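You operate a simulated robot arm through the tools that you are given. There is no shell and no other tool.

You are at the controls of a simulated robot arm. One attempt, no reset.

## Task
Check the white gauge in port 1 and rack it PASS or FAIL.
Fine: at the job card's pressure; PASS if it reads within half a bar of the rig gauge; bleed to zero before it comes out. Set down upright: what you pick out.

It is judged by the outcome, as a careful person would: the job done as asked, and still so three seconds after it is handed in. It fails if anything else is knocked over, pushed out of place, dropped, spilled or broken.

## Robot
A 7-joint arm with a two-finger parallel gripper, fixed in place. Base frame: the origin is on the floor under the middle of its stand, x ahead of it, y to its left, z up; the work surface is at about z = 892. Units: mm, degrees, N and s.
With the tool pointing down near the work surface it reaches from about 300 to 720 mm from the base axis. Its first joint turns from -166.0 to 166.0 degrees. Payload 3.43 kg.
The tool frame sits at the grasp point between the pads (the TCP): z along the fingers, y along the line on which they close. The tips reach 34 mm beyond it. The gripper opens to 128 mm. The fingers are 24 mm wide and 12 mm thick; the gripper's body (48 by 130 mm) begins 96 mm behind the TCP.
Orientation is that of the tool frame in the base frame, as a unit quaternion [w, x, y, z]. With the fingers straight down and closing along the base's y, the tool's x points along the base's -x, its y along +y and its z along -z.

## Interface
- The arm moves only by the tool servo_tool. Its argument "moves" is a list of rows, each a list of 7 numbers: the gripper command, from -1 (fully open) to 1 (shut), values between in proportion, then the shift along the base's x, y, z in units of 30 mm (1.0 is 30 mm), then the turn, a rotation vector about the base's x, y, z in units of 4 degrees (1.0 is 4 degrees). In form: [[fingers, dx, dy, dz, wx, wy, wz], ...]. A call has 1 to 20 rows; each row shifts and turns the commanded pose from where the row before left it. A call with a number of a shift or a turn outside -1 to 1 is refused whole. Each row takes 0.2 s and may step no farther than 50 mm and 8.6 degrees from the row before; otherwise, or with a gripper value out of range, the whole call is refused. Where a pose cannot be reached the arm comes as near as it can. A force on the tool above 40 N (or 10 N above the force at the start of the call, whichever is more), or a blocked arm, ends the call early, and 0.2 s more pass. The fingers move at their own pace (about 108 mm/s each) and stop on an object; they squeeze with about 37 N. The grip force told is the motor's: it shows also when the fingers shut on nothing. Time passes only in rows, and 0.2 s behind the last, so rows that do not move let the fingers close. The reply holds the time, the measured pose of the TCP, the force on the tool along the base axes, the opening and the grip force, in the units named above and with some noise, with the torque about the TCP (base axes, N m) and any sound that the robot's microphone picked up.
- Cameras (640 x 400 px; columns grow to the right, rows downward): "scene" is fixed at [51.6, 649.8, 1477.2]; the picture's right is [-0.73, -0.68, 0.00], its down [-0.31, 0.33, -0.89] and it looks along [0.61, -0.65, -0.45] (base axes); focal length 316 px, centre (320, 200). "wrist" rides on the gripper at [76, -11, -160] in the tool frame; the picture's right is [0.15, 0.99, 0.00], its down [-0.88, 0.13, -0.46] and it looks along [-0.45, 0.07, 0.89] (tool axes); focal length 234 px, centre (320, 200). There is no depth. A picture from a camera that has moved, and an enlarged one, comes with that camera's place and axes in the base frame and with its lens.
- snapshot(camera): a new picture of that camera. No time passes.
- raise_lower(by): slides the trunk up (or, below 0, down) by that many mm; the arm rides with it, the base frame stays. It gives what a move gives, with no picture.
- close_up(camera, box): a new picture of the part [left, top, right, bottom] of that camera's present view, enlarged. No time passes.
- hand_in(): hands the job in; it is judged then, once.

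Nothing tells you positions but the pictures and the camera data. Unless the task says otherwise, let go and move clear before handing in.

The tools are called after "Request:" by a JSON object that holds its "name" and its "arguments". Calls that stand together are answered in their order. servo_tool: Moves the arm, as the interface text tells. Its arguments: {"type":"object","properties":{"moves":{"type":"array","items":{"type":"array","items":{"type":"number"}}}},"required":["moves"]} The other tools are called the same way: raise_lower (by) moves the trunk up or down; snapshot (camera) takes a picture; close_up (camera, box) takes an enlarged picture of a part of a camera's view; hand_in () hands the job in.

At the start:

```text
time: 0.0
eef_pos: [510.0, -78.7, 1209.2]
tool_rot: [0.0, 0.0, 1.0, -0.001]
ft_force: [-0.6, 0.1, 0.4]
moment: [0.02, -0.02, 0.0]
grip_width: 128.1
grip_force: 0.0
trunk travel left (down, up): [-250.0, 74.0]
```

scene: 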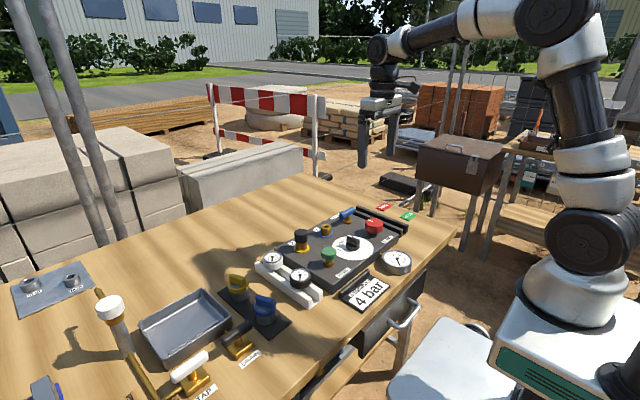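
wrist: 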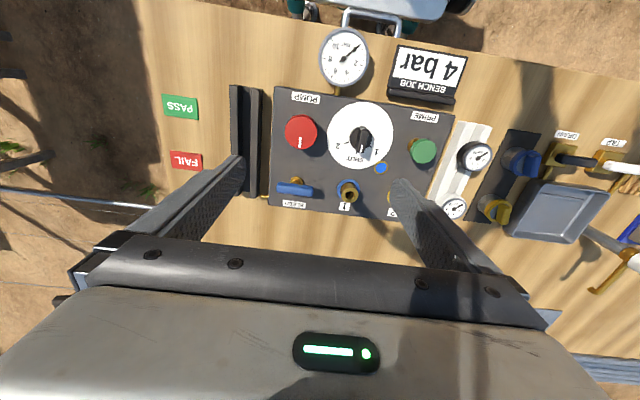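

I see a pressure test rig on a bench with a selector, pump and prime knobs, a bleed lever, two ports and gauges, plus a job card reading 4 bar. I'll look closer before moving anything.

Request:
{"name": "close_up", "arguments": {"camera": "scene", "box": [250, 190, 430, 310]}}

Request:
{"name": "close_up", "arguments": {"camera": "wrist", "box": [230, 20, 480, 220]}}

Request:
{"name": "close_up", "arguments": {"camera": "wrist", "box": [400, 100, 640, 260]}}

Request:
{"name": "close_up", "arguments": {"camera": "scene", "box": [0, 240, 260, 400]}}

```text
3.33 times, centred on (340, 250) of scene
camera zoom: at [51.6, 649.8, 1477.2], right [-0.73, -0.68, 0.0], down [-0.31, 0.33, -0.89], along [0.61, -0.65, -0.45], focal length 1052 px, centre (253, 33)
```

zoom: 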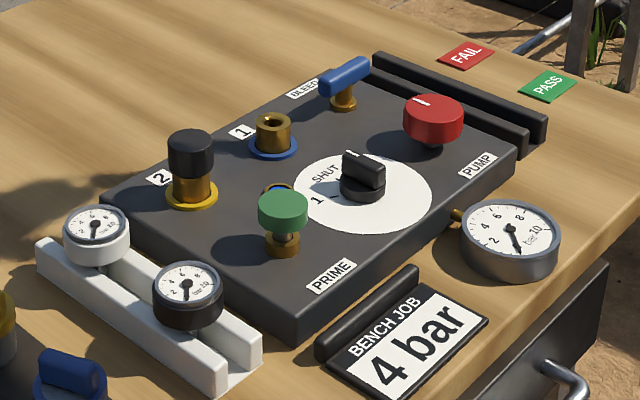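

```text
2.00 times, centred on (355, 120) of wrist
camera zoom: at [437.2, -89.5, 1366.5], right [-0.15, 0.99, 0.0], down [0.88, 0.13, 0.46], along [0.45, 0.07, -0.89], focal length 468 px, centre (250, 360)
```

zoom: 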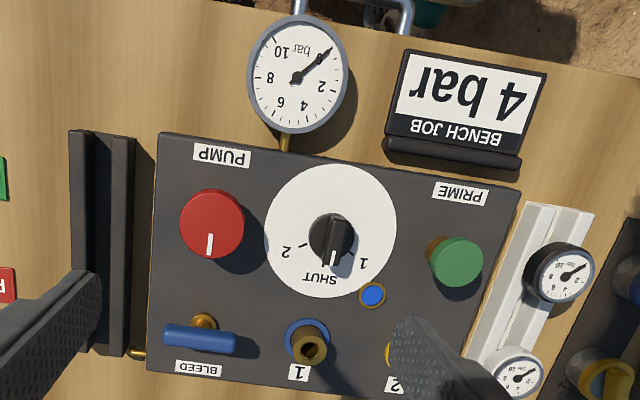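

```text
2.50 times, centred on (520, 180) of wrist
camera zoom: at [437.2, -89.5, 1366.5], right [-0.15, 0.99, 0.0], down [0.88, 0.13, 0.46], along [0.45, 0.07, -0.89], focal length 585 px, centre (-180, 250)
```

zoom: 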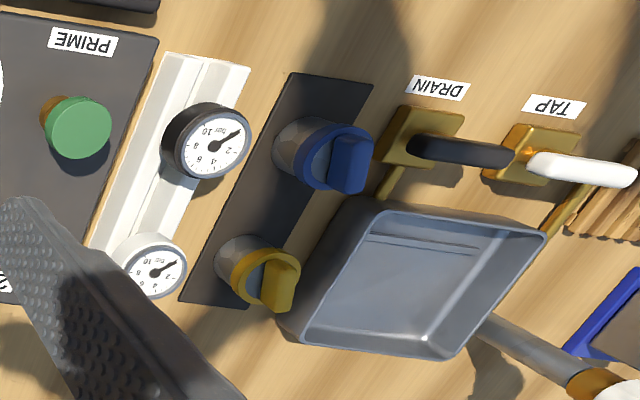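

```text
2.46 times, centred on (130, 320) of scene
camera zoom: at [51.6, 649.8, 1477.2], right [-0.73, -0.68, 0.0], down [-0.31, 0.33, -0.89], along [0.61, -0.65, -0.45], focal length 777 px, centre (788, -95)
```

zoom: 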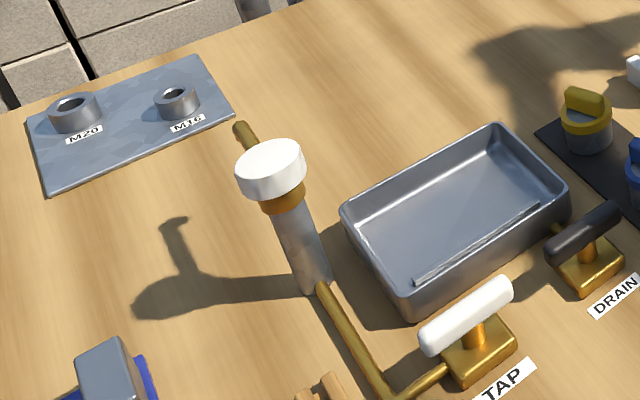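

The job card says 4 bar, the selector is at SHUT and port 1 is open. The white gauge is in the white cradle at about (620, 215), with the PASS/FAIL rack at about y = -210. I'll move the wrist camera in for closer views.

Request:
{"name": "servo_tool", "arguments": {"moves": [[-1, -0.2, 1, -0.3, 0, 0, 0], [-1, -0.2, 1, -0.3, 0, 0, 0], [-1, -0.2, 1, -0.3, 0, 0, 0], [-1, -0.2, 1, -0.3, 0, 0, 0], [-1, -0.2, 1, -0.3, 0, 0, 0], [-1, -0.2, 1, -0.3, 0, 0, 0], [-1, -0.2, 1, -0.3, 0, 0, 0], [-1, 0, 1, -0.3, 0, 0, 0]]}}

Request:
{"name": "snapshot", "arguments": {"camera": "wrist"}}

```text
time: 1.8
eef_pos: [469.4, 162.1, 1133.3]
tool_rot: [0.0, 0.0, 1.0, 0.0]
ft_force: [0.6, -0.2, 0.8]
moment: [0.05, -0.01, 0.02]
grip_width: 128.1
grip_force: 0.1
trunk travel left (down, up): [-250.0, 74.0]
```

```text
taken
camera wrist: at [396.5, 149.8, 1292.8], right [-0.15, 0.99, 0.0], down [0.88, 0.13, 0.46], along [0.45, 0.07, -0.89], focal length 234 px, centre (320, 200)
```

wrist: 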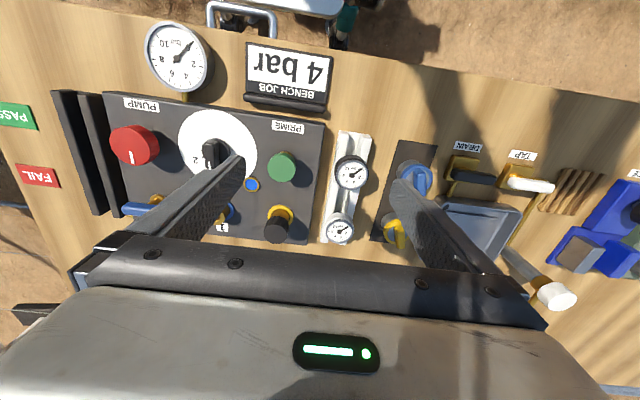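

Request:
{"name": "close_up", "arguments": {"camera": "wrist", "box": [240, 110, 420, 250]}}

Request:
{"name": "close_up", "arguments": {"camera": "wrist", "box": [80, 10, 340, 240]}}

Request:
{"name": "close_up", "arguments": {"camera": "wrist", "box": [370, 130, 640, 320]}}

Request:
{"name": "close_up", "arguments": {"camera": "scene", "box": [250, 220, 340, 310]}}

```text
2.86 times, centred on (330, 180) of wrist
camera zoom: at [396.5, 149.8, 1292.8], right [-0.15, 0.99, 0.0], down [0.88, 0.13, 0.46], along [0.45, 0.07, -0.89], focal length 669 px, centre (291, 257)
```

zoom: 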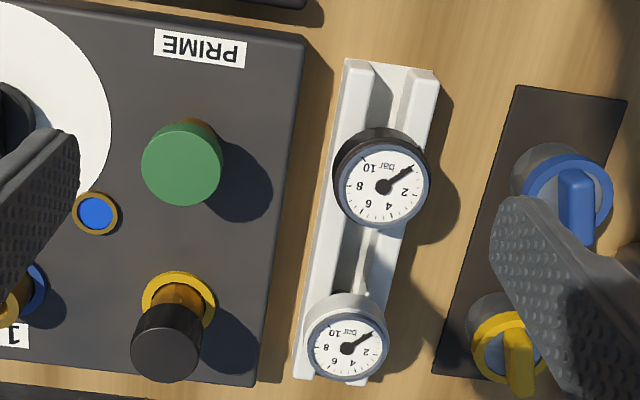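

```text
1.74 times, centred on (210, 125) of wrist
camera zoom: at [396.5, 149.8, 1292.8], right [-0.15, 0.99, 0.0], down [0.88, 0.13, 0.46], along [0.45, 0.07, -0.89], focal length 407 px, centre (511, 330)
```

zoom: 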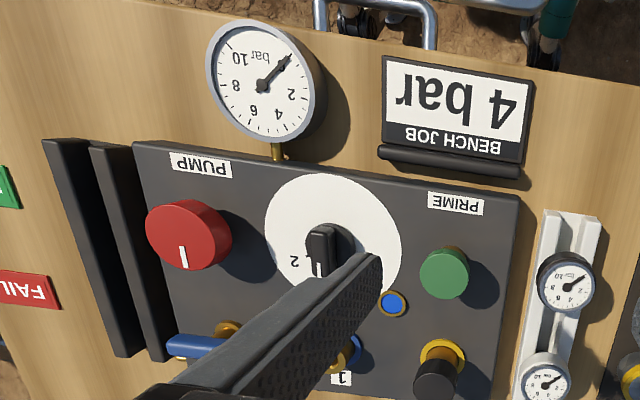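

```text
2.11 times, centred on (505, 225) of wrist
camera zoom: at [396.5, 149.8, 1292.8], right [-0.15, 0.99, 0.0], down [0.88, 0.13, 0.46], along [0.45, 0.07, -0.89], focal length 493 px, centre (-70, 147)
```

zoom: 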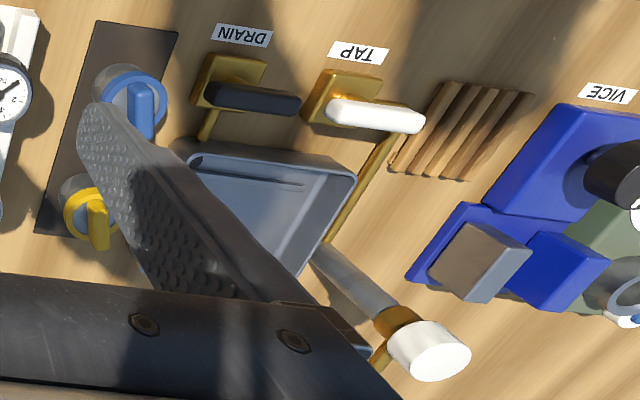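

```text
4.44 times, centred on (295, 265) of scene
camera zoom: at [51.6, 649.8, 1477.2], right [-0.73, -0.68, 0.0], down [-0.31, 0.33, -0.89], along [0.61, -0.65, -0.45], focal length 1403 px, centre (431, -89)
```

zoom: 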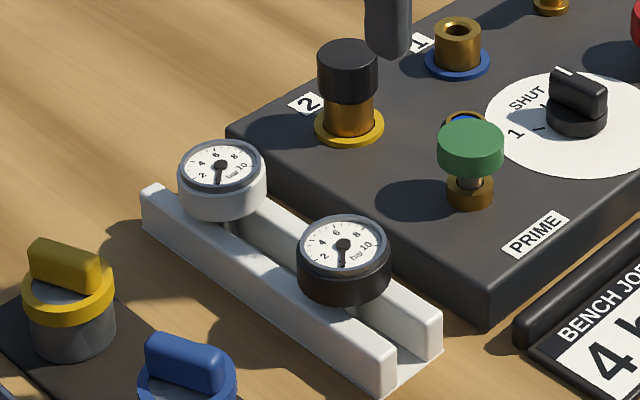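

The gauges hang by their stems between two rails, and the white one's face is near (629, 221, 943). Next I'll move above it and refine the position.

Request:
{"name": "servo_tool", "arguments": {"moves": [[-1, 0.887, 0.328, -0.407, 0, 0, 0], [-1, 0.887, 0.328, -0.407, 0, 0, 0], [-1, 0.887, 0.328, -0.407, 0, 0, 0], [-1, 0.887, 0.328, -0.407, 0, 0, 0], [-1, 0.887, 0.328, -0.407, 0, 0, 0], [-1, 0.887, 0.328, -0.407, 0, 0, 0], [-1, 0, 0, 0, 0, 0, 0]]}}

Request:
{"name": "snapshot", "arguments": {"camera": "wrist"}}

Request:
{"name": "snapshot", "arguments": {"camera": "scene"}}

```text
time: 3.4
eef_pos: [628.8, 218.0, 1064.2]
tool_rot: [0.0, 0.0, 1.0, -0.001]
ft_force: [0.0, 0.4, -0.2]
moment: [0.01, 0.0, -0.01]
grip_width: 128.0
grip_force: 0.1
trunk travel left (down, up): [-250.0, 74.0]
```

```text
taken
camera wrist: at [555.5, 206.3, 1223.2], right [-0.15, 0.99, 0.0], down [0.88, 0.13, 0.46], along [0.45, 0.07, -0.89], focal length 234 px, centre (320, 200)
```

wrist: 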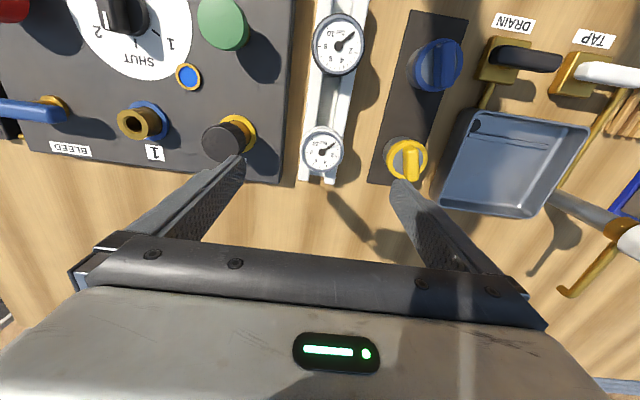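

```text
taken
```

scene: 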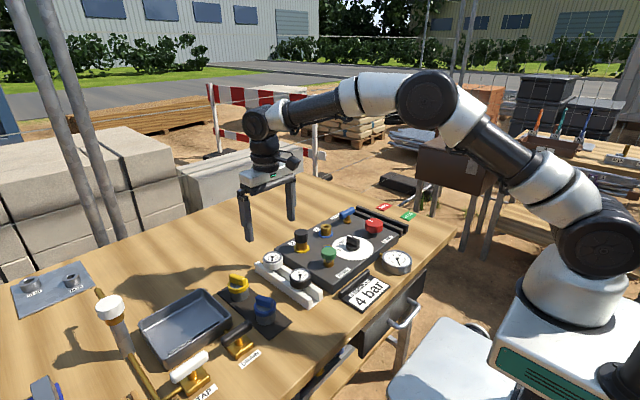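

Request:
{"name": "close_up", "arguments": {"camera": "wrist", "box": [260, 80, 400, 220]}}

Request:
{"name": "close_up", "arguments": {"camera": "wrist", "box": [0, 0, 280, 200]}}

```text
2.86 times, centred on (330, 150) of wrist
camera zoom: at [555.5, 206.3, 1223.2], right [-0.15, 0.99, 0.0], down [0.88, 0.13, 0.46], along [0.45, 0.07, -0.89], focal length 669 px, centre (291, 343)
```

zoom: 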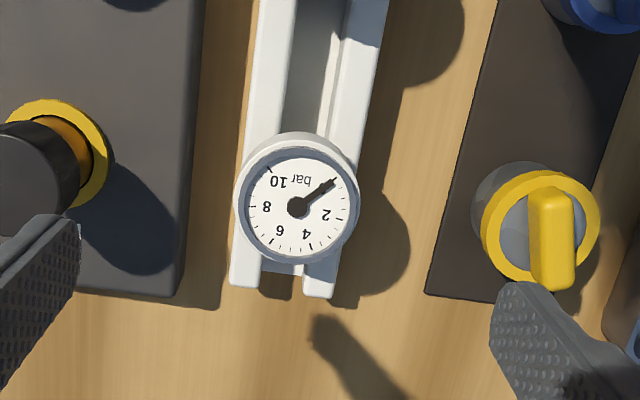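

```text
2.00 times, centred on (140, 100) of wrist
camera zoom: at [555.5, 206.3, 1223.2], right [-0.15, 0.99, 0.0], down [0.88, 0.13, 0.46], along [0.45, 0.07, -0.89], focal length 468 px, centre (680, 400)
```

zoom: 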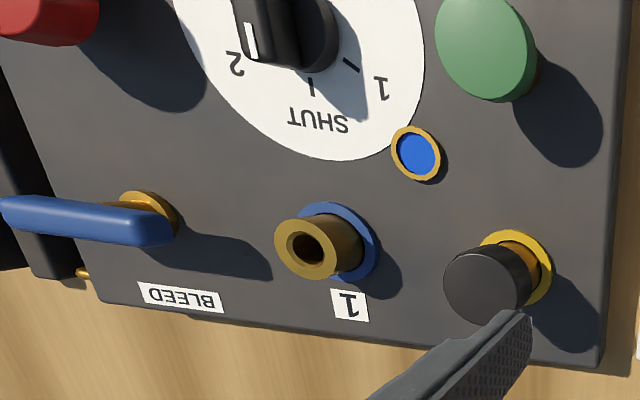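

The white gauge is confirmed at about (631, 222) and reads 0. Its head is about 54 mm across and sits on rails about 52 mm wide. I'll part-close the fingers and come down in two steps, keeping the tips above rail level.

Request:
{"name": "servo_tool", "arguments": {"moves": [[-0.25, 0.09, 0.1, -0.75, 0, 0, 0], [-0.25, 0, 0, -0.75, 0, 0, 0], [-0.25, 0, 0, -0.75, 0, 0, 0], [-0.25, 0, 0, -0.7, 0, 0, 0], [-0.25, 0, 0, 0, 0, 0, 0]]}}

Request:
{"name": "snapshot", "arguments": {"camera": "wrist"}}

Request:
{"name": "close_up", "arguments": {"camera": "scene", "box": [220, 190, 340, 310]}}

```text
time: 4.6
eef_pos: [632.0, 222.0, 975.2]
tool_rot: [0.0, 0.0, 1.0, 0.001]
ft_force: [-0.1, 0.4, 0.1]
moment: [-0.05, 0.02, 0.01]
grip_width: 80.0
grip_force: 0.0
trunk travel left (down, up): [-250.0, 74.0]
```

```text
taken
camera wrist: at [557.9, 211.5, 1134.2], right [-0.15, 0.99, 0.0], down [0.88, 0.13, 0.46], along [0.45, 0.07, -0.89], focal length 234 px, centre (320, 200)
```

wrist: 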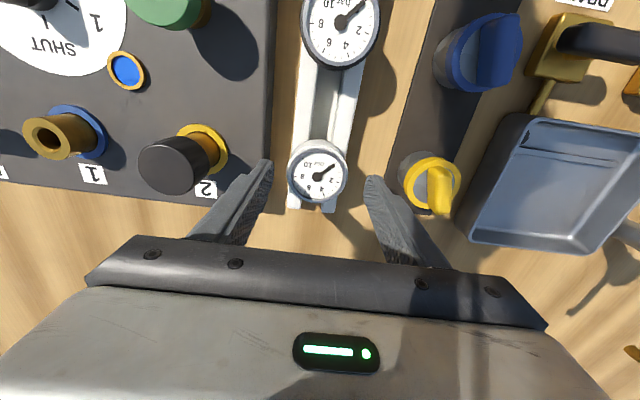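

```text
3.33 times, centred on (280, 250) of scene
camera zoom: at [51.6, 649.8, 1477.2], right [-0.73, -0.68, 0.0], down [-0.31, 0.33, -0.89], along [0.61, -0.65, -0.45], focal length 1052 px, centre (453, 33)
```

zoom: 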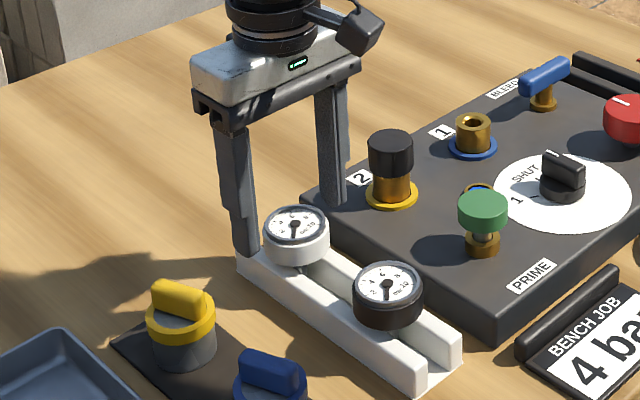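

Request:
{"name": "close_up", "arguments": {"camera": "wrist", "box": [250, 120, 390, 220]}}

```text
4.00 times, centred on (320, 170) of wrist
camera zoom: at [557.9, 211.5, 1134.2], right [-0.15, 0.99, 0.0], down [0.88, 0.13, 0.46], along [0.45, 0.07, -0.89], focal length 937 px, centre (320, 320)
```

zoom: 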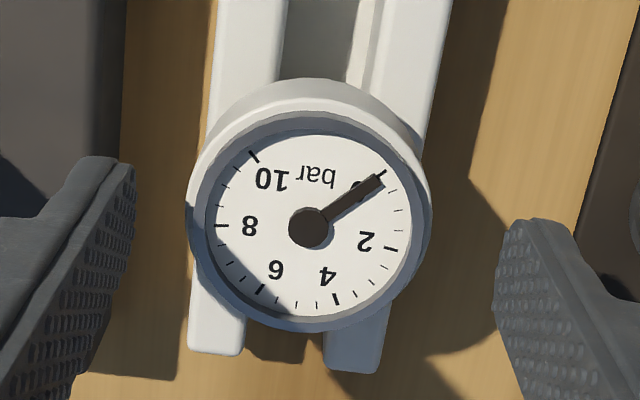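

Request:
{"name": "servo_tool", "arguments": {"moves": [[-0.25, -0.03, -0.05, -0.3, 0, 0, 0], [-0.25, 0, 0, -0.27, 0, 0, 0], [-0.25, 0, 0, 0, 0, 0, 0]]}}

Request:
{"name": "close_up", "arguments": {"camera": "wrist", "box": [250, 120, 390, 220]}}

Request:
{"name": "close_up", "arguments": {"camera": "scene", "box": [240, 230, 310, 290]}}

```text
time: 5.4
eef_pos: [631.2, 221.7, 957.8]
tool_rot: [0.0, 0.0, 1.0, 0.0]
ft_force: [0.7, 0.1, -0.2]
moment: [-0.02, -0.02, 0.0]
grip_width: 80.1
grip_force: 0.0
trunk travel left (down, up): [-250.0, 74.0]
```

```text
4.00 times, centred on (320, 170) of wrist
camera zoom: at [556.6, 209.8, 1116.4], right [-0.15, 0.99, 0.0], down [0.88, 0.13, 0.46], along [0.45, 0.07, -0.89], focal length 937 px, centre (320, 320)
```

zoom: 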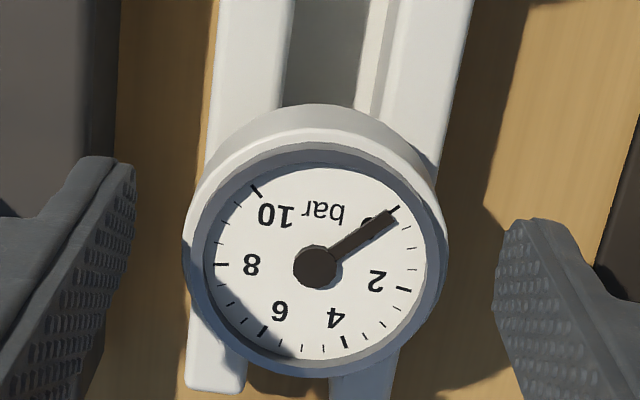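

```text
6.67 times, centred on (275, 260) of scene
camera zoom: at [51.6, 649.8, 1477.2], right [-0.73, -0.68, 0.0], down [-0.31, 0.33, -0.89], along [0.61, -0.65, -0.45], focal length 2105 px, centre (620, -200)
```

zoom: 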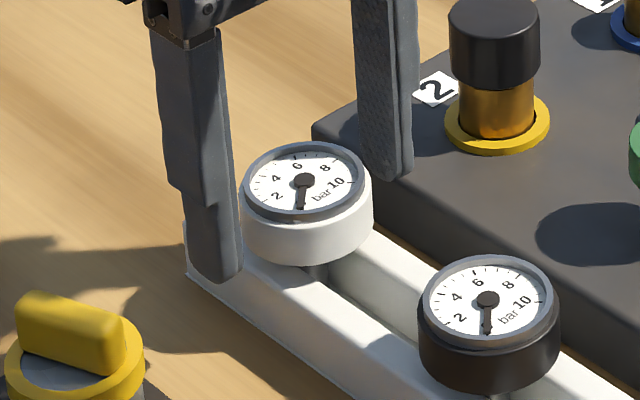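

The fingers straddle the head with tips near its lower edge, clear of the black gauge. Closing the grip now.

Request:
{"name": "servo_tool", "arguments": {"moves": [[0, 0.03, 0, 0, 0, 0, 0], [0.2, 0, 0, 0, 0, 0, 0], [1, 0, 0, 0, 0, 0, 0], [1, 0, 0, 0, 0, 0, 0], [1, 0, 0, 0, 0, 0, 0]]}}

Request:
{"name": "close_up", "arguments": {"camera": "wrist", "box": [250, 120, 390, 220]}}

Request:
{"name": "close_up", "arguments": {"camera": "scene", "box": [240, 230, 310, 290]}}

```text
time: 6.6
eef_pos: [630.6, 221.1, 958.2]
tool_rot: [0.0, 0.0, 1.0, 0.0]
ft_force: [0.7, -1.0, 1.5]
moment: [-0.06, -0.04, -0.01]
grip_width: 53.7
grip_force: 36.9
trunk travel left (down, up): [-250.0, 74.0]
```

```text
4.00 times, centred on (320, 170) of wrist
camera zoom: at [557.7, 210.0, 1116.4], right [-0.15, 0.99, 0.0], down [0.88, 0.13, 0.46], along [0.45, 0.07, -0.89], focal length 937 px, centre (320, 320)
```

zoom: 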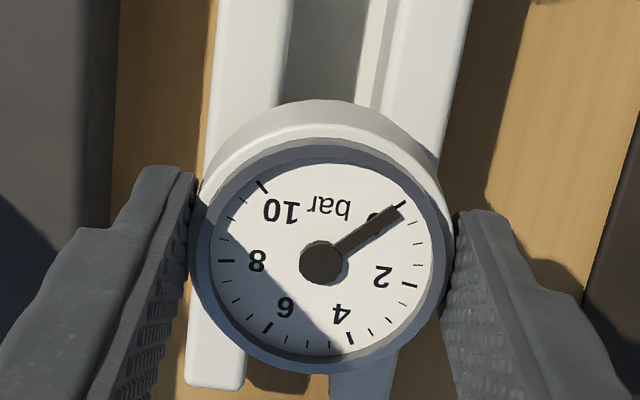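

```text
6.67 times, centred on (275, 260) of scene
camera zoom: at [51.6, 649.8, 1477.2], right [-0.73, -0.68, 0.0], down [-0.31, 0.33, -0.89], along [0.61, -0.65, -0.45], focal length 2105 px, centre (620, -200)
```

zoom: 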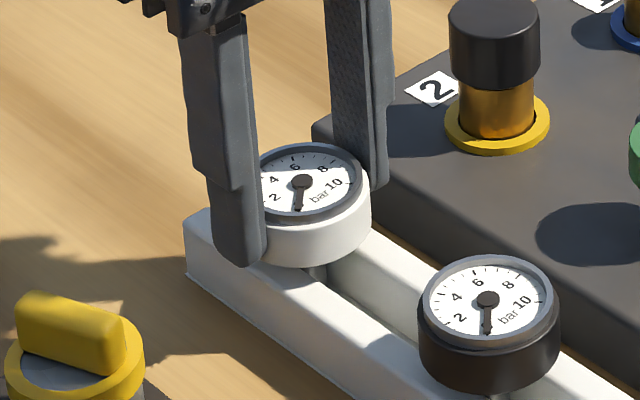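

Gripped at 53.7 mm. Lifting straight up to see the stem.

Request:
{"name": "servo_tool", "arguments": {"moves": [[1, 0, 0, 0.2, 0, 0, 0], [1, 0, 0, 0.4, 0, 0, 0], [1, 0, 0, 0.7, 0, 0, 0], [1, 0, 0, 0.8, 0, 0, 0], [1, 0, 0, 0.8, 0, 0, 0], [1, 0, 0, 0, 0, 0, 0]]}}

Request:
{"name": "snapshot", "arguments": {"camera": "wrist"}}

Request:
{"name": "close_up", "arguments": {"camera": "scene", "box": [220, 180, 350, 290]}}

```text
time: 8.0
eef_pos: [631.9, 224.2, 1042.3]
tool_rot: [0.001, 0.0, 1.0, 0.0]
ft_force: [0.1, -0.2, -1.4]
moment: [0.0, 0.03, -0.01]
grip_width: 53.8
grip_force: 36.6
trunk travel left (down, up): [-250.0, 74.0]
```

```text
taken
camera wrist: at [558.0, 212.0, 1201.8], right [-0.15, 0.99, 0.0], down [0.88, 0.13, 0.46], along [0.45, 0.07, -0.89], focal length 234 px, centre (320, 200)
```

wrist: 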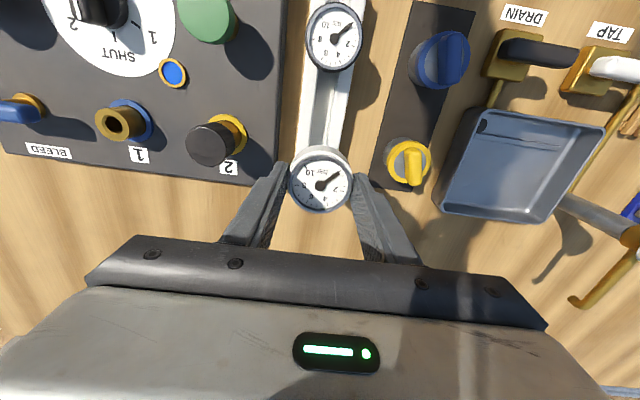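

```text
3.64 times, centred on (285, 235) of scene
camera zoom: at [51.6, 649.8, 1477.2], right [-0.73, -0.68, 0.0], down [-0.31, 0.33, -0.89], along [0.61, -0.65, -0.45], focal length 1148 px, centre (447, 73)
```

zoom: 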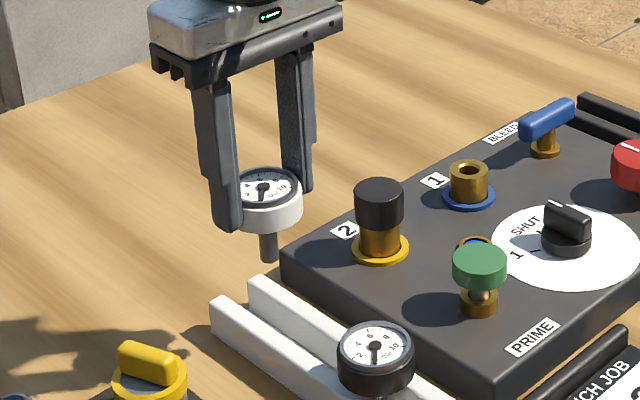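

The gauge has a stem roughly 15 mm wide and 27 mm long that should fit port 1. I'll go higher and view port 1 from both sides to fix its position before inserting.

Request:
{"name": "servo_tool", "arguments": {"moves": [[1, 0, 0, 1, 0, 0, 0], [1, 0, -0.8, 0.6, 0, 0, 0], [1, 0, -1, 0, 0, 0, 0], [1, 0, -1, 0, 0, 0, 0], [1, 0, -1, 0, 0, 0, 0], [1, 0, 0, 0, 0, 0, 0]]}}

Request:
{"name": "snapshot", "arguments": {"camera": "wrist"}}

Request:
{"name": "close_up", "arguments": {"camera": "wrist", "box": [170, 80, 310, 180]}}

Request:
{"name": "servo_tool", "arguments": {"moves": [[1, 0, -1, 0, 0, 0, 0], [1, 0, -1, 0, 0, 0, 0], [1, 0, -1, 0, 0, 0, 0], [1, 0, -1, 0, 0, 0, 0], [1, 0, -1, 0, 0, 0, 0], [1, 0, -1, 0, 0, 0, 0], [1, 0, -1, 0, 0, 0, 0], [1, 0, -0.5, 0, 0, 0, 0], [1, 0, 0, 0, 0, 0, 0]]}}

Request:
{"name": "snapshot", "arguments": {"camera": "wrist"}}

Request:
{"name": "close_up", "arguments": {"camera": "wrist", "box": [330, 80, 470, 180]}}

```text
time: 9.4
eef_pos: [631.0, 106.7, 1091.0]
tool_rot: [0.001, 0.0, 1.0, 0.0]
ft_force: [-0.8, 0.0, -1.5]
moment: [-0.03, -0.01, 0.0]
grip_width: 53.7
grip_force: 38.1
trunk travel left (down, up): [-250.0, 74.0]
```

```text
taken
camera wrist: at [558.0, 95.8, 1250.4], right [-0.15, 0.99, 0.0], down [0.88, 0.13, 0.46], along [0.45, 0.07, -0.89], focal length 234 px, centre (320, 200)
```

wrist: 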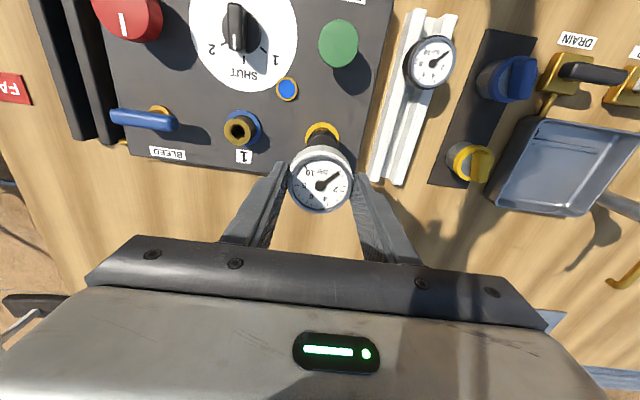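

```text
4.00 times, centred on (240, 130) of wrist
camera zoom: at [558.0, 95.8, 1250.4], right [-0.15, 0.99, 0.0], down [0.88, 0.13, 0.46], along [0.45, 0.07, -0.89], focal length 937 px, centre (640, 480)
```

zoom: 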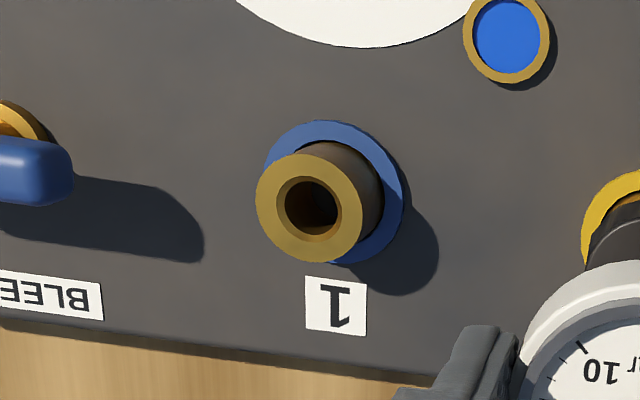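

```text
time: 11.4
eef_pos: [631.0, -114.7, 1089.7]
tool_rot: [0.0, 0.0, 1.0, 0.0]
ft_force: [0.2, -0.3, -1.3]
moment: [0.01, 0.0, -0.01]
grip_width: 53.7
grip_force: 36.9
trunk travel left (down, up): [-250.0, 74.0]
```

```text
taken
camera wrist: at [557.1, -126.0, 1248.7], right [-0.15, 0.99, 0.0], down [0.88, 0.13, 0.46], along [0.45, 0.07, -0.89], focal length 234 px, centre (320, 200)
```

wrist: 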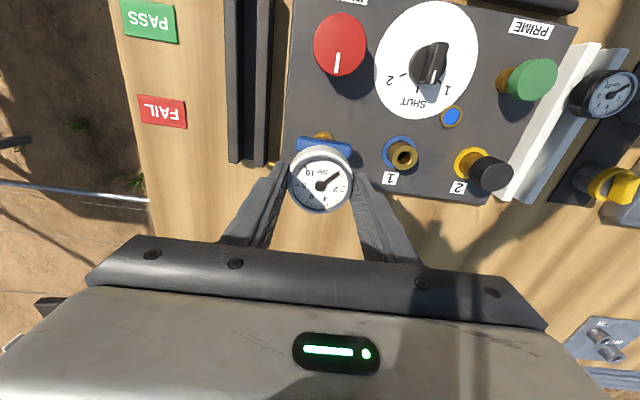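

```text
4.00 times, centred on (400, 130) of wrist
camera zoom: at [557.1, -126.0, 1248.7], right [-0.15, 0.99, 0.0], down [0.88, 0.13, 0.46], along [0.45, 0.07, -0.89], focal length 937 px, centre (0, 480)
```

zoom: 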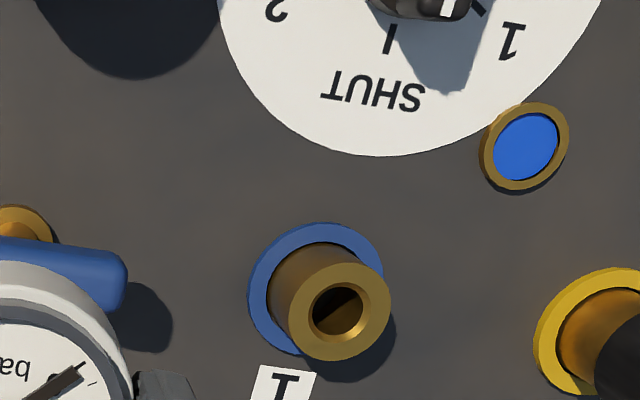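

Two views agree that port 1's mouth is at (631.7, 1.1, 944) with a chamfered bore. Next I'll bring the gauge above it and check from the scene camera.

Request:
{"name": "servo_tool", "arguments": {"moves": [[1, 0, 0.965, 0, 0, 0, 0], [1, 0, 0.965, 0, 0, 0, 0], [1, 0, 0.965, 0, 0, 0, 0], [1, 0, 0.965, 0, 0, 0, 0], [1, 0, 0, -0.9, 0, 0, 0], [1, 0, 0, -0.9, 0, 0, 0], [1, 0, 0, 0, 0, 0, 0]]}}

Request:
{"name": "snapshot", "arguments": {"camera": "wrist"}}

Request:
{"name": "close_up", "arguments": {"camera": "scene", "box": [270, 170, 380, 270]}}

```text
time: 13.0
eef_pos: [633.3, 0.5, 1037.0]
tool_rot: [0.0, 0.0, 1.0, 0.001]
ft_force: [0.0, -0.2, -2.0]
moment: [0.03, 0.0, -0.02]
grip_width: 53.9
grip_force: 37.2
trunk travel left (down, up): [-250.0, 74.0]
```

```text
taken
camera wrist: at [559.2, -10.3, 1196.3], right [-0.15, 0.99, 0.0], down [0.88, 0.13, 0.46], along [0.45, 0.07, -0.89], focal length 234 px, centre (320, 200)
```

wrist: 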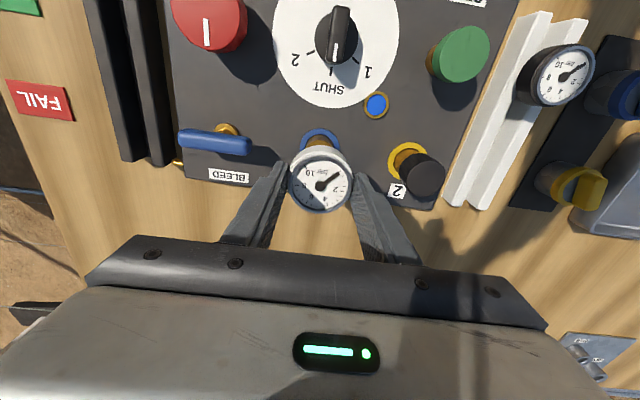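

```text
4.00 times, centred on (325, 220) of scene
camera zoom: at [51.6, 649.8, 1477.2], right [-0.73, -0.68, 0.0], down [-0.31, 0.33, -0.89], along [0.61, -0.65, -0.45], focal length 1263 px, centre (300, 120)
```

zoom: 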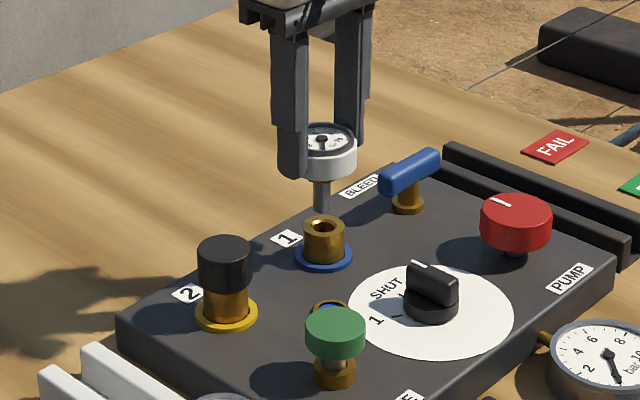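

Request:
{"name": "close_up", "arguments": {"camera": "wrist", "box": [270, 110, 370, 220]}}

Request:
{"name": "close_up", "arguments": {"camera": "scene", "box": [300, 200, 350, 240]}}

```text
3.64 times, centred on (320, 165) of wrist
camera zoom: at [559.2, -10.3, 1196.3], right [-0.15, 0.99, 0.0], down [0.88, 0.13, 0.46], along [0.45, 0.07, -0.89], focal length 852 px, centre (320, 327)
```

zoom: 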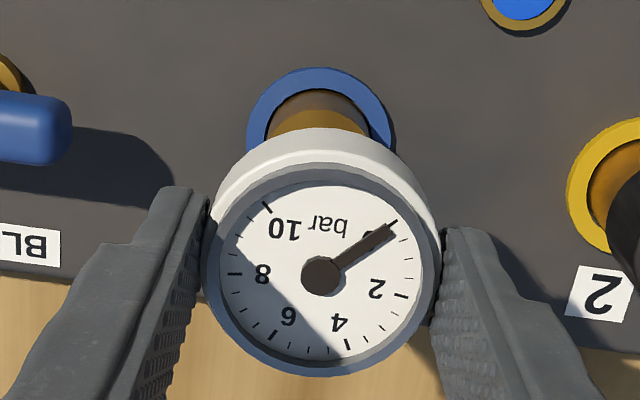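

```text
10.00 times, centred on (325, 220) of scene
camera zoom: at [51.6, 649.8, 1477.2], right [-0.73, -0.68, 0.0], down [-0.31, 0.33, -0.89], along [0.61, -0.65, -0.45], focal length 3157 px, centre (270, 0)
```

zoom: 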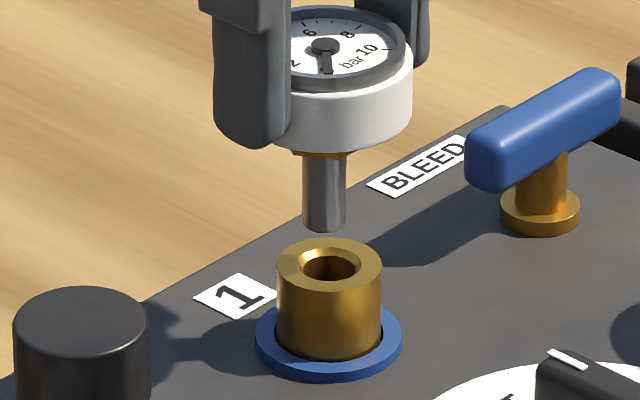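

Request:
{"name": "servo_tool", "arguments": {"moves": [[1, -0.075, 0.01, -0.3, 0, 0, 0], [1, 0, 0, -0.25, 0, 0, 0], [1, 0, 0, 0, 0, 0, 0]]}}

Request:
{"name": "close_up", "arguments": {"camera": "scene", "box": [300, 200, 350, 240]}}

Request:
{"name": "close_up", "arguments": {"camera": "wrist", "box": [270, 110, 370, 220]}}

```text
time: 13.8
eef_pos: [628.2, 0.5, 1019.9]
tool_rot: [0.0, 0.0, 1.0, 0.0]
ft_force: [-0.2, 0.6, -2.4]
moment: [0.0, 0.03, -0.01]
grip_width: 53.7
grip_force: 37.4
trunk travel left (down, up): [-250.0, 74.0]
```

```text
10.00 times, centred on (325, 220) of scene
camera zoom: at [51.6, 649.8, 1477.2], right [-0.73, -0.68, 0.0], down [-0.31, 0.33, -0.89], along [0.61, -0.65, -0.45], focal length 3157 px, centre (270, 0)
```

zoom: 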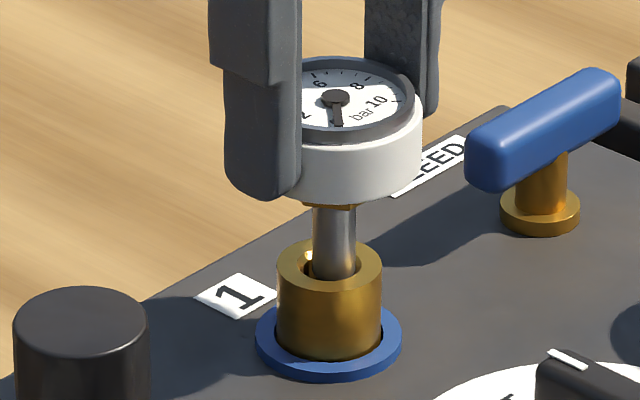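

```text
3.64 times, centred on (320, 165) of wrist
camera zoom: at [556.1, -11.7, 1178.6], right [-0.15, 0.99, 0.0], down [0.88, 0.13, 0.46], along [0.45, 0.07, -0.89], focal length 852 px, centre (320, 327)
```

zoom: 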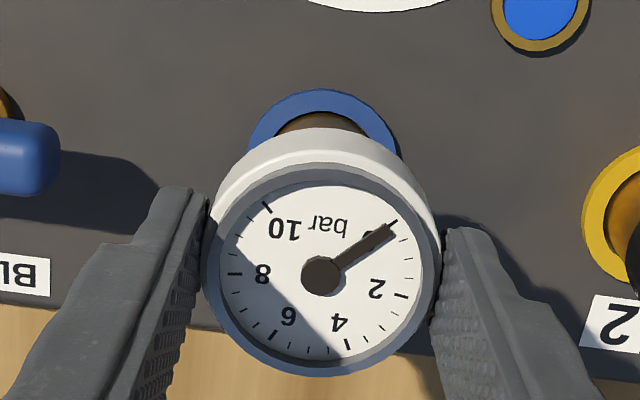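

The stem is over the bore, about 1 mm short in y. I'll correct that and lower it gently.

Request:
{"name": "servo_tool", "arguments": {"moves": [[1, 0.02, 0.04, 0, 0, 0, 0], [1, 0, 0, -0.2, 0, 0, 0], [1, 0, 0, -0.2, 0, 0, 0], [1, 0, 0, 0, 0, 0, 0]]}}

Request:
{"name": "close_up", "arguments": {"camera": "scene", "box": [300, 200, 350, 240]}}

Request:
{"name": "close_up", "arguments": {"camera": "wrist", "box": [270, 110, 370, 220]}}

```text
time: 14.8
eef_pos: [630.8, 1.3, 1008.9]
tool_rot: [0.001, 0.0, 1.0, 0.0]
ft_force: [0.6, 0.2, -1.6]
moment: [-0.01, -0.04, 0.0]
grip_width: 53.8
grip_force: 37.2
trunk travel left (down, up): [-250.0, 74.0]
```

```text
10.00 times, centred on (325, 220) of scene
camera zoom: at [51.6, 649.8, 1477.2], right [-0.73, -0.68, 0.0], down [-0.31, 0.33, -0.89], along [0.61, -0.65, -0.45], focal length 3157 px, centre (270, 0)
```

zoom: 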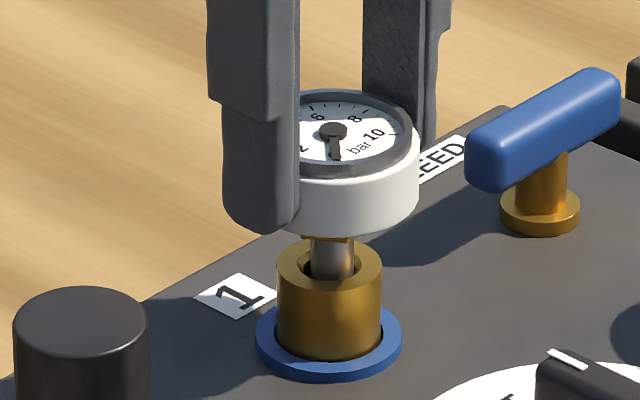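

```text
3.64 times, centred on (320, 165) of wrist
camera zoom: at [556.1, -10.8, 1167.2], right [-0.15, 0.99, 0.0], down [0.88, 0.13, 0.46], along [0.45, 0.07, -0.89], focal length 852 px, centre (320, 327)
```

zoom: 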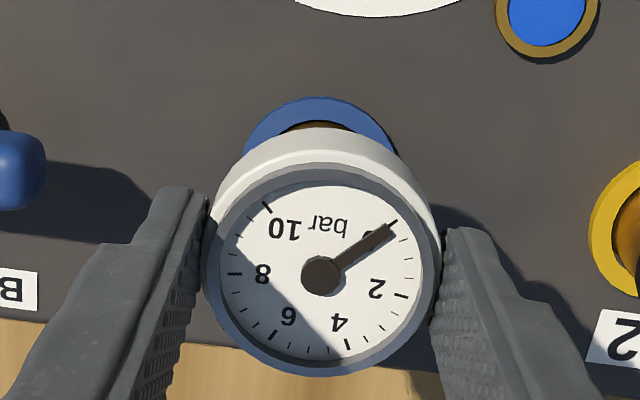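

Request:
{"name": "servo_tool", "arguments": {"moves": [[1, 0, 0, -0.2, 0, 0, 0], [1, 0, 0, -0.2, 0, 0, 0], [1, 0, 0, -0.2, 0, 0, 0], [1, 0, 0, 0, 0, 0, 0]]}}

Request:
{"name": "close_up", "arguments": {"camera": "scene", "box": [300, 200, 350, 240]}}

```text
time: 15.8
eef_pos: [630.1, -1.0, 993.8]
tool_rot: [0.001, 0.0, 1.0, -0.001]
ft_force: [-1.3, 1.7, 8.8]
moment: [0.05, 0.66, -0.05]
grip_width: 53.8
grip_force: 37.1
trunk travel left (down, up): [-250.0, 74.0]
```

```text
10.00 times, centred on (325, 220) of scene
camera zoom: at [51.6, 649.8, 1477.2], right [-0.73, -0.68, 0.0], down [-0.31, 0.33, -0.89], along [0.61, -0.65, -0.45], focal length 3157 px, centre (270, 0)
```

zoom: 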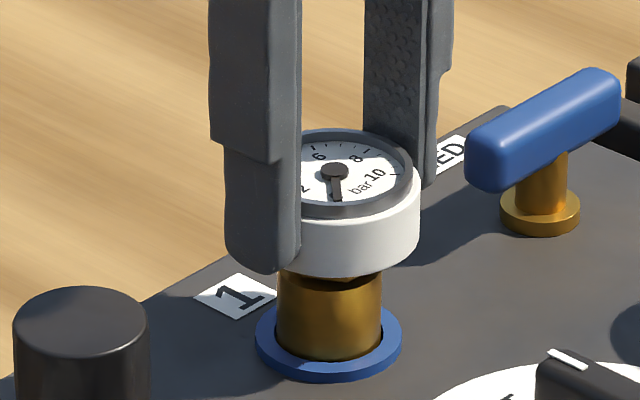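

Request:
{"name": "servo_tool", "arguments": {"moves": [[1, 0, 0, 0, 0, 0, 0]]}}

Request:
{"name": "close_up", "arguments": {"camera": "wrist", "box": [250, 100, 390, 220]}}

```text
time: 16.2
eef_pos: [629.1, 0.4, 992.0]
tool_rot: [0.001, 0.0, 1.0, -0.001]
ft_force: [-2.5, 0.1, 11.2]
moment: [0.0, 0.52, 0.01]
grip_width: 54.0
grip_force: 37.3
trunk travel left (down, up): [-250.0, 74.0]
```

```text
3.33 times, centred on (320, 160) of wrist
camera zoom: at [555.7, -11.6, 1152.1], right [-0.15, 0.99, 0.0], down [0.88, 0.13, 0.46], along [0.45, 0.07, -0.89], focal length 781 px, centre (320, 333)
```

zoom: 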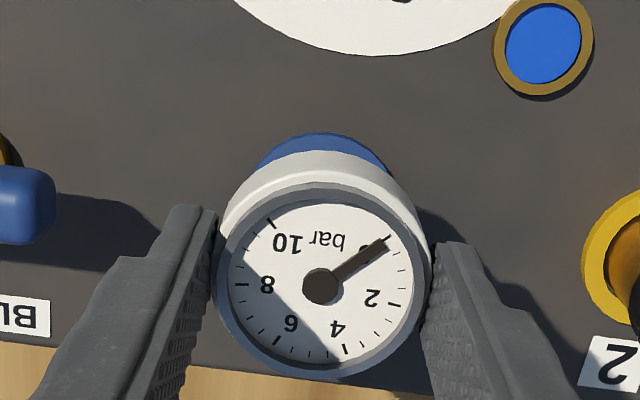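

The stem is in but binding slightly: the moment suggests the head sits a little toward -x. I'll shift about 1.5 mm in +x and 1 mm in +y, then check the forces.

Request:
{"name": "servo_tool", "arguments": {"moves": [[1, 0.04, 0.03, 0, 0, 0, 0], [1, 0, 0, 0, 0, 0, 0]]}}

```text
time: 16.8
eef_pos: [629.5, 0.1, 994.0]
tool_rot: [0.0, 0.0, 1.0, 0.0]
ft_force: [-11.0, -1.6, 15.8]
moment: [0.15, 0.42, 0.02]
grip_width: 53.8
grip_force: 36.6
trunk travel left (down, up): [-250.0, 74.0]
```

Request:
{"name": "servo_tool", "arguments": {"moves": [[1, -0.06, -0.02, 0.03, 0, 0, 0], [1, 0, 0, 0, 0, 0, 0]]}}

Request:
{"name": "close_up", "arguments": {"camera": "scene", "box": [300, 200, 350, 240]}}

```text
time: 17.4
eef_pos: [630.9, -0.1, 992.3]
tool_rot: [0.0, 0.001, 1.0, 0.0]
ft_force: [1.1, -1.7, 5.9]
moment: [0.0, 0.03, -0.04]
grip_width: 53.9
grip_force: 36.7
trunk travel left (down, up): [-250.0, 74.0]
```

```text
10.00 times, centred on (325, 220) of scene
camera zoom: at [51.6, 649.8, 1477.2], right [-0.73, -0.68, 0.0], down [-0.31, 0.33, -0.89], along [0.61, -0.65, -0.45], focal length 3157 px, centre (270, 0)
```

zoom: 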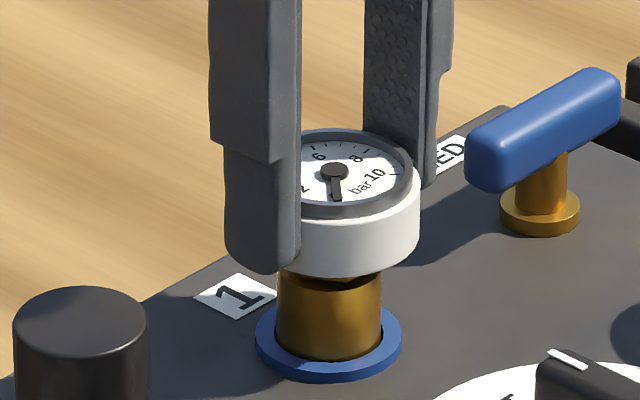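

Request:
{"name": "servo_tool", "arguments": {"moves": [[1, 0, 0, -0.1, 0, 0, 0], [1, 0, 0, 0, 0, 0, 0]]}}

Request:
{"name": "close_up", "arguments": {"camera": "scene", "box": [300, 200, 350, 240]}}

```text
time: 18.0
eef_pos: [628.9, -0.8, 993.2]
tool_rot: [0.003, 0.0, 1.0, 0.0]
ft_force: [0.4, -2.8, 29.8]
moment: [-0.22, 0.27, -0.03]
grip_width: 54.1
grip_force: 36.9
trunk travel left (down, up): [-250.0, 74.0]
```

```text
10.00 times, centred on (325, 220) of scene
camera zoom: at [51.6, 649.8, 1477.2], right [-0.73, -0.68, 0.0], down [-0.31, 0.33, -0.89], along [0.61, -0.65, -0.45], focal length 3157 px, centre (270, 0)
```

zoom: 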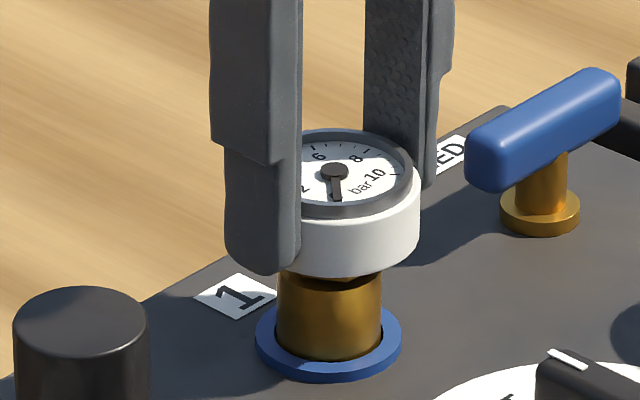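

It has bottomed out: 30 N of push gives no further travel, so the gauge is seated. I'll relax the push, release and back off.

Request:
{"name": "servo_tool", "arguments": {"moves": [[1, 0, 0, 0.1, 0, 0, 0], [1, 0, 0, 0, 0, 0, 0], [0.1, 0, 0, 0, 0, 0, 0], [-0.25, 0, 0, 0, 0, 0, 0], [-0.25, 0, 0, 0, 0, 0, 0], [-0.25, 0, 0, 0.3, 0, 0, 0], [-0.25, 0, 0, 0.8, 0, 0, 0], [-0.25, 0, 0, 1, 0, 0, 0], [-0.25, 0, 0, 1, 0, 0, 0], [-0.25, 0, 0, 0, 0, 0, 0]]}}

Request:
{"name": "snapshot", "arguments": {"camera": "wrist"}}

Request:
{"name": "close_up", "arguments": {"camera": "scene", "box": [270, 180, 430, 290]}}

```text
time: 20.2
eef_pos: [629.3, 1.7, 1084.0]
tool_rot: [0.0, -0.001, 1.0, 0.0]
ft_force: [1.0, 0.4, 0.1]
moment: [-0.04, 0.02, 0.01]
grip_width: 79.8
grip_force: 0.0
trunk travel left (down, up): [-250.0, 74.0]
```

```text
taken
camera wrist: at [556.4, -9.8, 1243.3], right [-0.15, 0.99, 0.0], down [0.88, 0.13, 0.46], along [0.45, 0.07, -0.89], focal length 234 px, centre (320, 200)
```

wrist: 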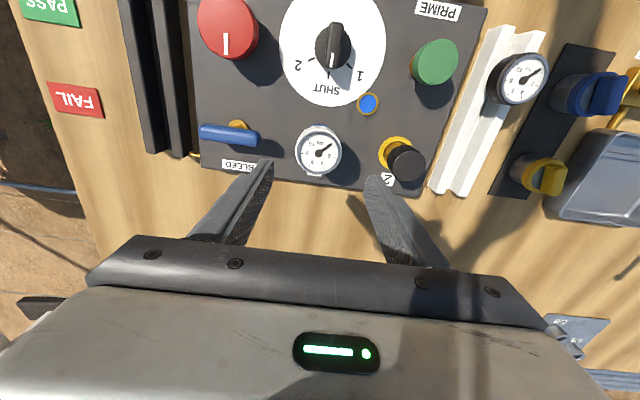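

```text
3.64 times, centred on (350, 235) of scene
camera zoom: at [51.6, 649.8, 1477.2], right [-0.73, -0.68, 0.0], down [-0.31, 0.33, -0.89], along [0.61, -0.65, -0.45], focal length 1148 px, centre (211, 73)
```

zoom: 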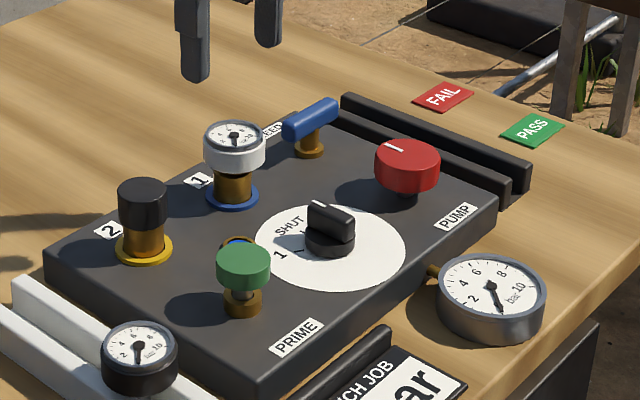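

The gauge stands in port 1 reading 0. Now I'll measure the selector, knobs and bleed lever more closely from here.

Request:
{"name": "close_up", "arguments": {"camera": "wrist", "box": [180, 0, 340, 110]}}

Request:
{"name": "close_up", "arguments": {"camera": "wrist", "box": [340, 0, 500, 110]}}

Request:
{"name": "close_up", "arguments": {"camera": "wrist", "box": [180, 90, 340, 190]}}

Request:
{"name": "close_up", "arguments": {"camera": "wrist", "box": [480, 40, 640, 220]}}

```text
3.64 times, centred on (260, 55) of wrist
camera zoom: at [556.4, -9.8, 1243.3], right [-0.15, 0.99, 0.0], down [0.88, 0.13, 0.46], along [0.45, 0.07, -0.89], focal length 852 px, centre (538, 727)
```

zoom: 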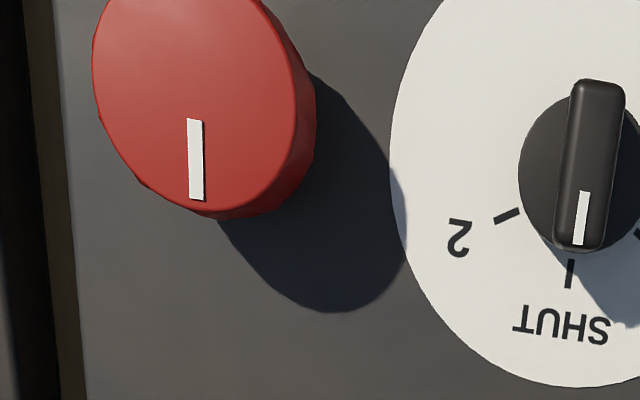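

```text
3.64 times, centred on (420, 55) of wrist
camera zoom: at [556.4, -9.8, 1243.3], right [-0.15, 0.99, 0.0], down [0.88, 0.13, 0.46], along [0.45, 0.07, -0.89], focal length 852 px, centre (-44, 727)
```

zoom: 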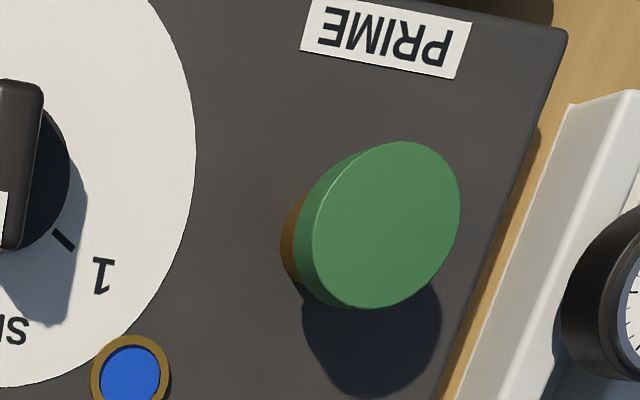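

```text
4.00 times, centred on (260, 140) of wrist
camera zoom: at [556.4, -9.8, 1243.3], right [-0.15, 0.99, 0.0], down [0.88, 0.13, 0.46], along [0.45, 0.07, -0.89], focal length 937 px, centre (560, 440)
```

zoom: 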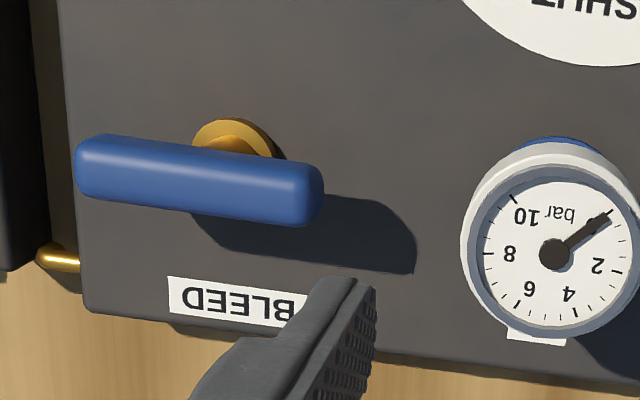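

```text
2.22 times, centred on (560, 130) of wrist
camera zoom: at [556.4, -9.8, 1243.3], right [-0.15, 0.99, 0.0], down [0.88, 0.13, 0.46], along [0.45, 0.07, -0.89], focal length 520 px, centre (-213, 356)
```

zoom: 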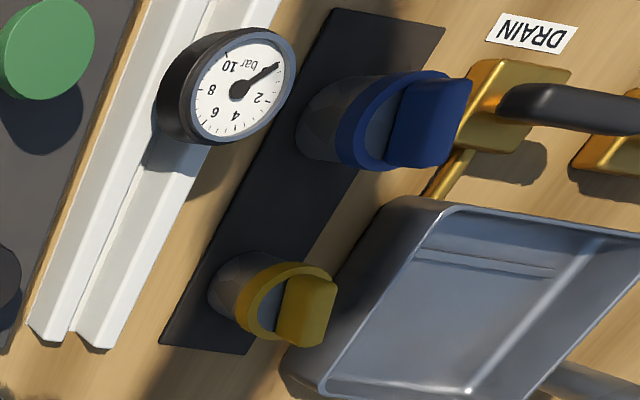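

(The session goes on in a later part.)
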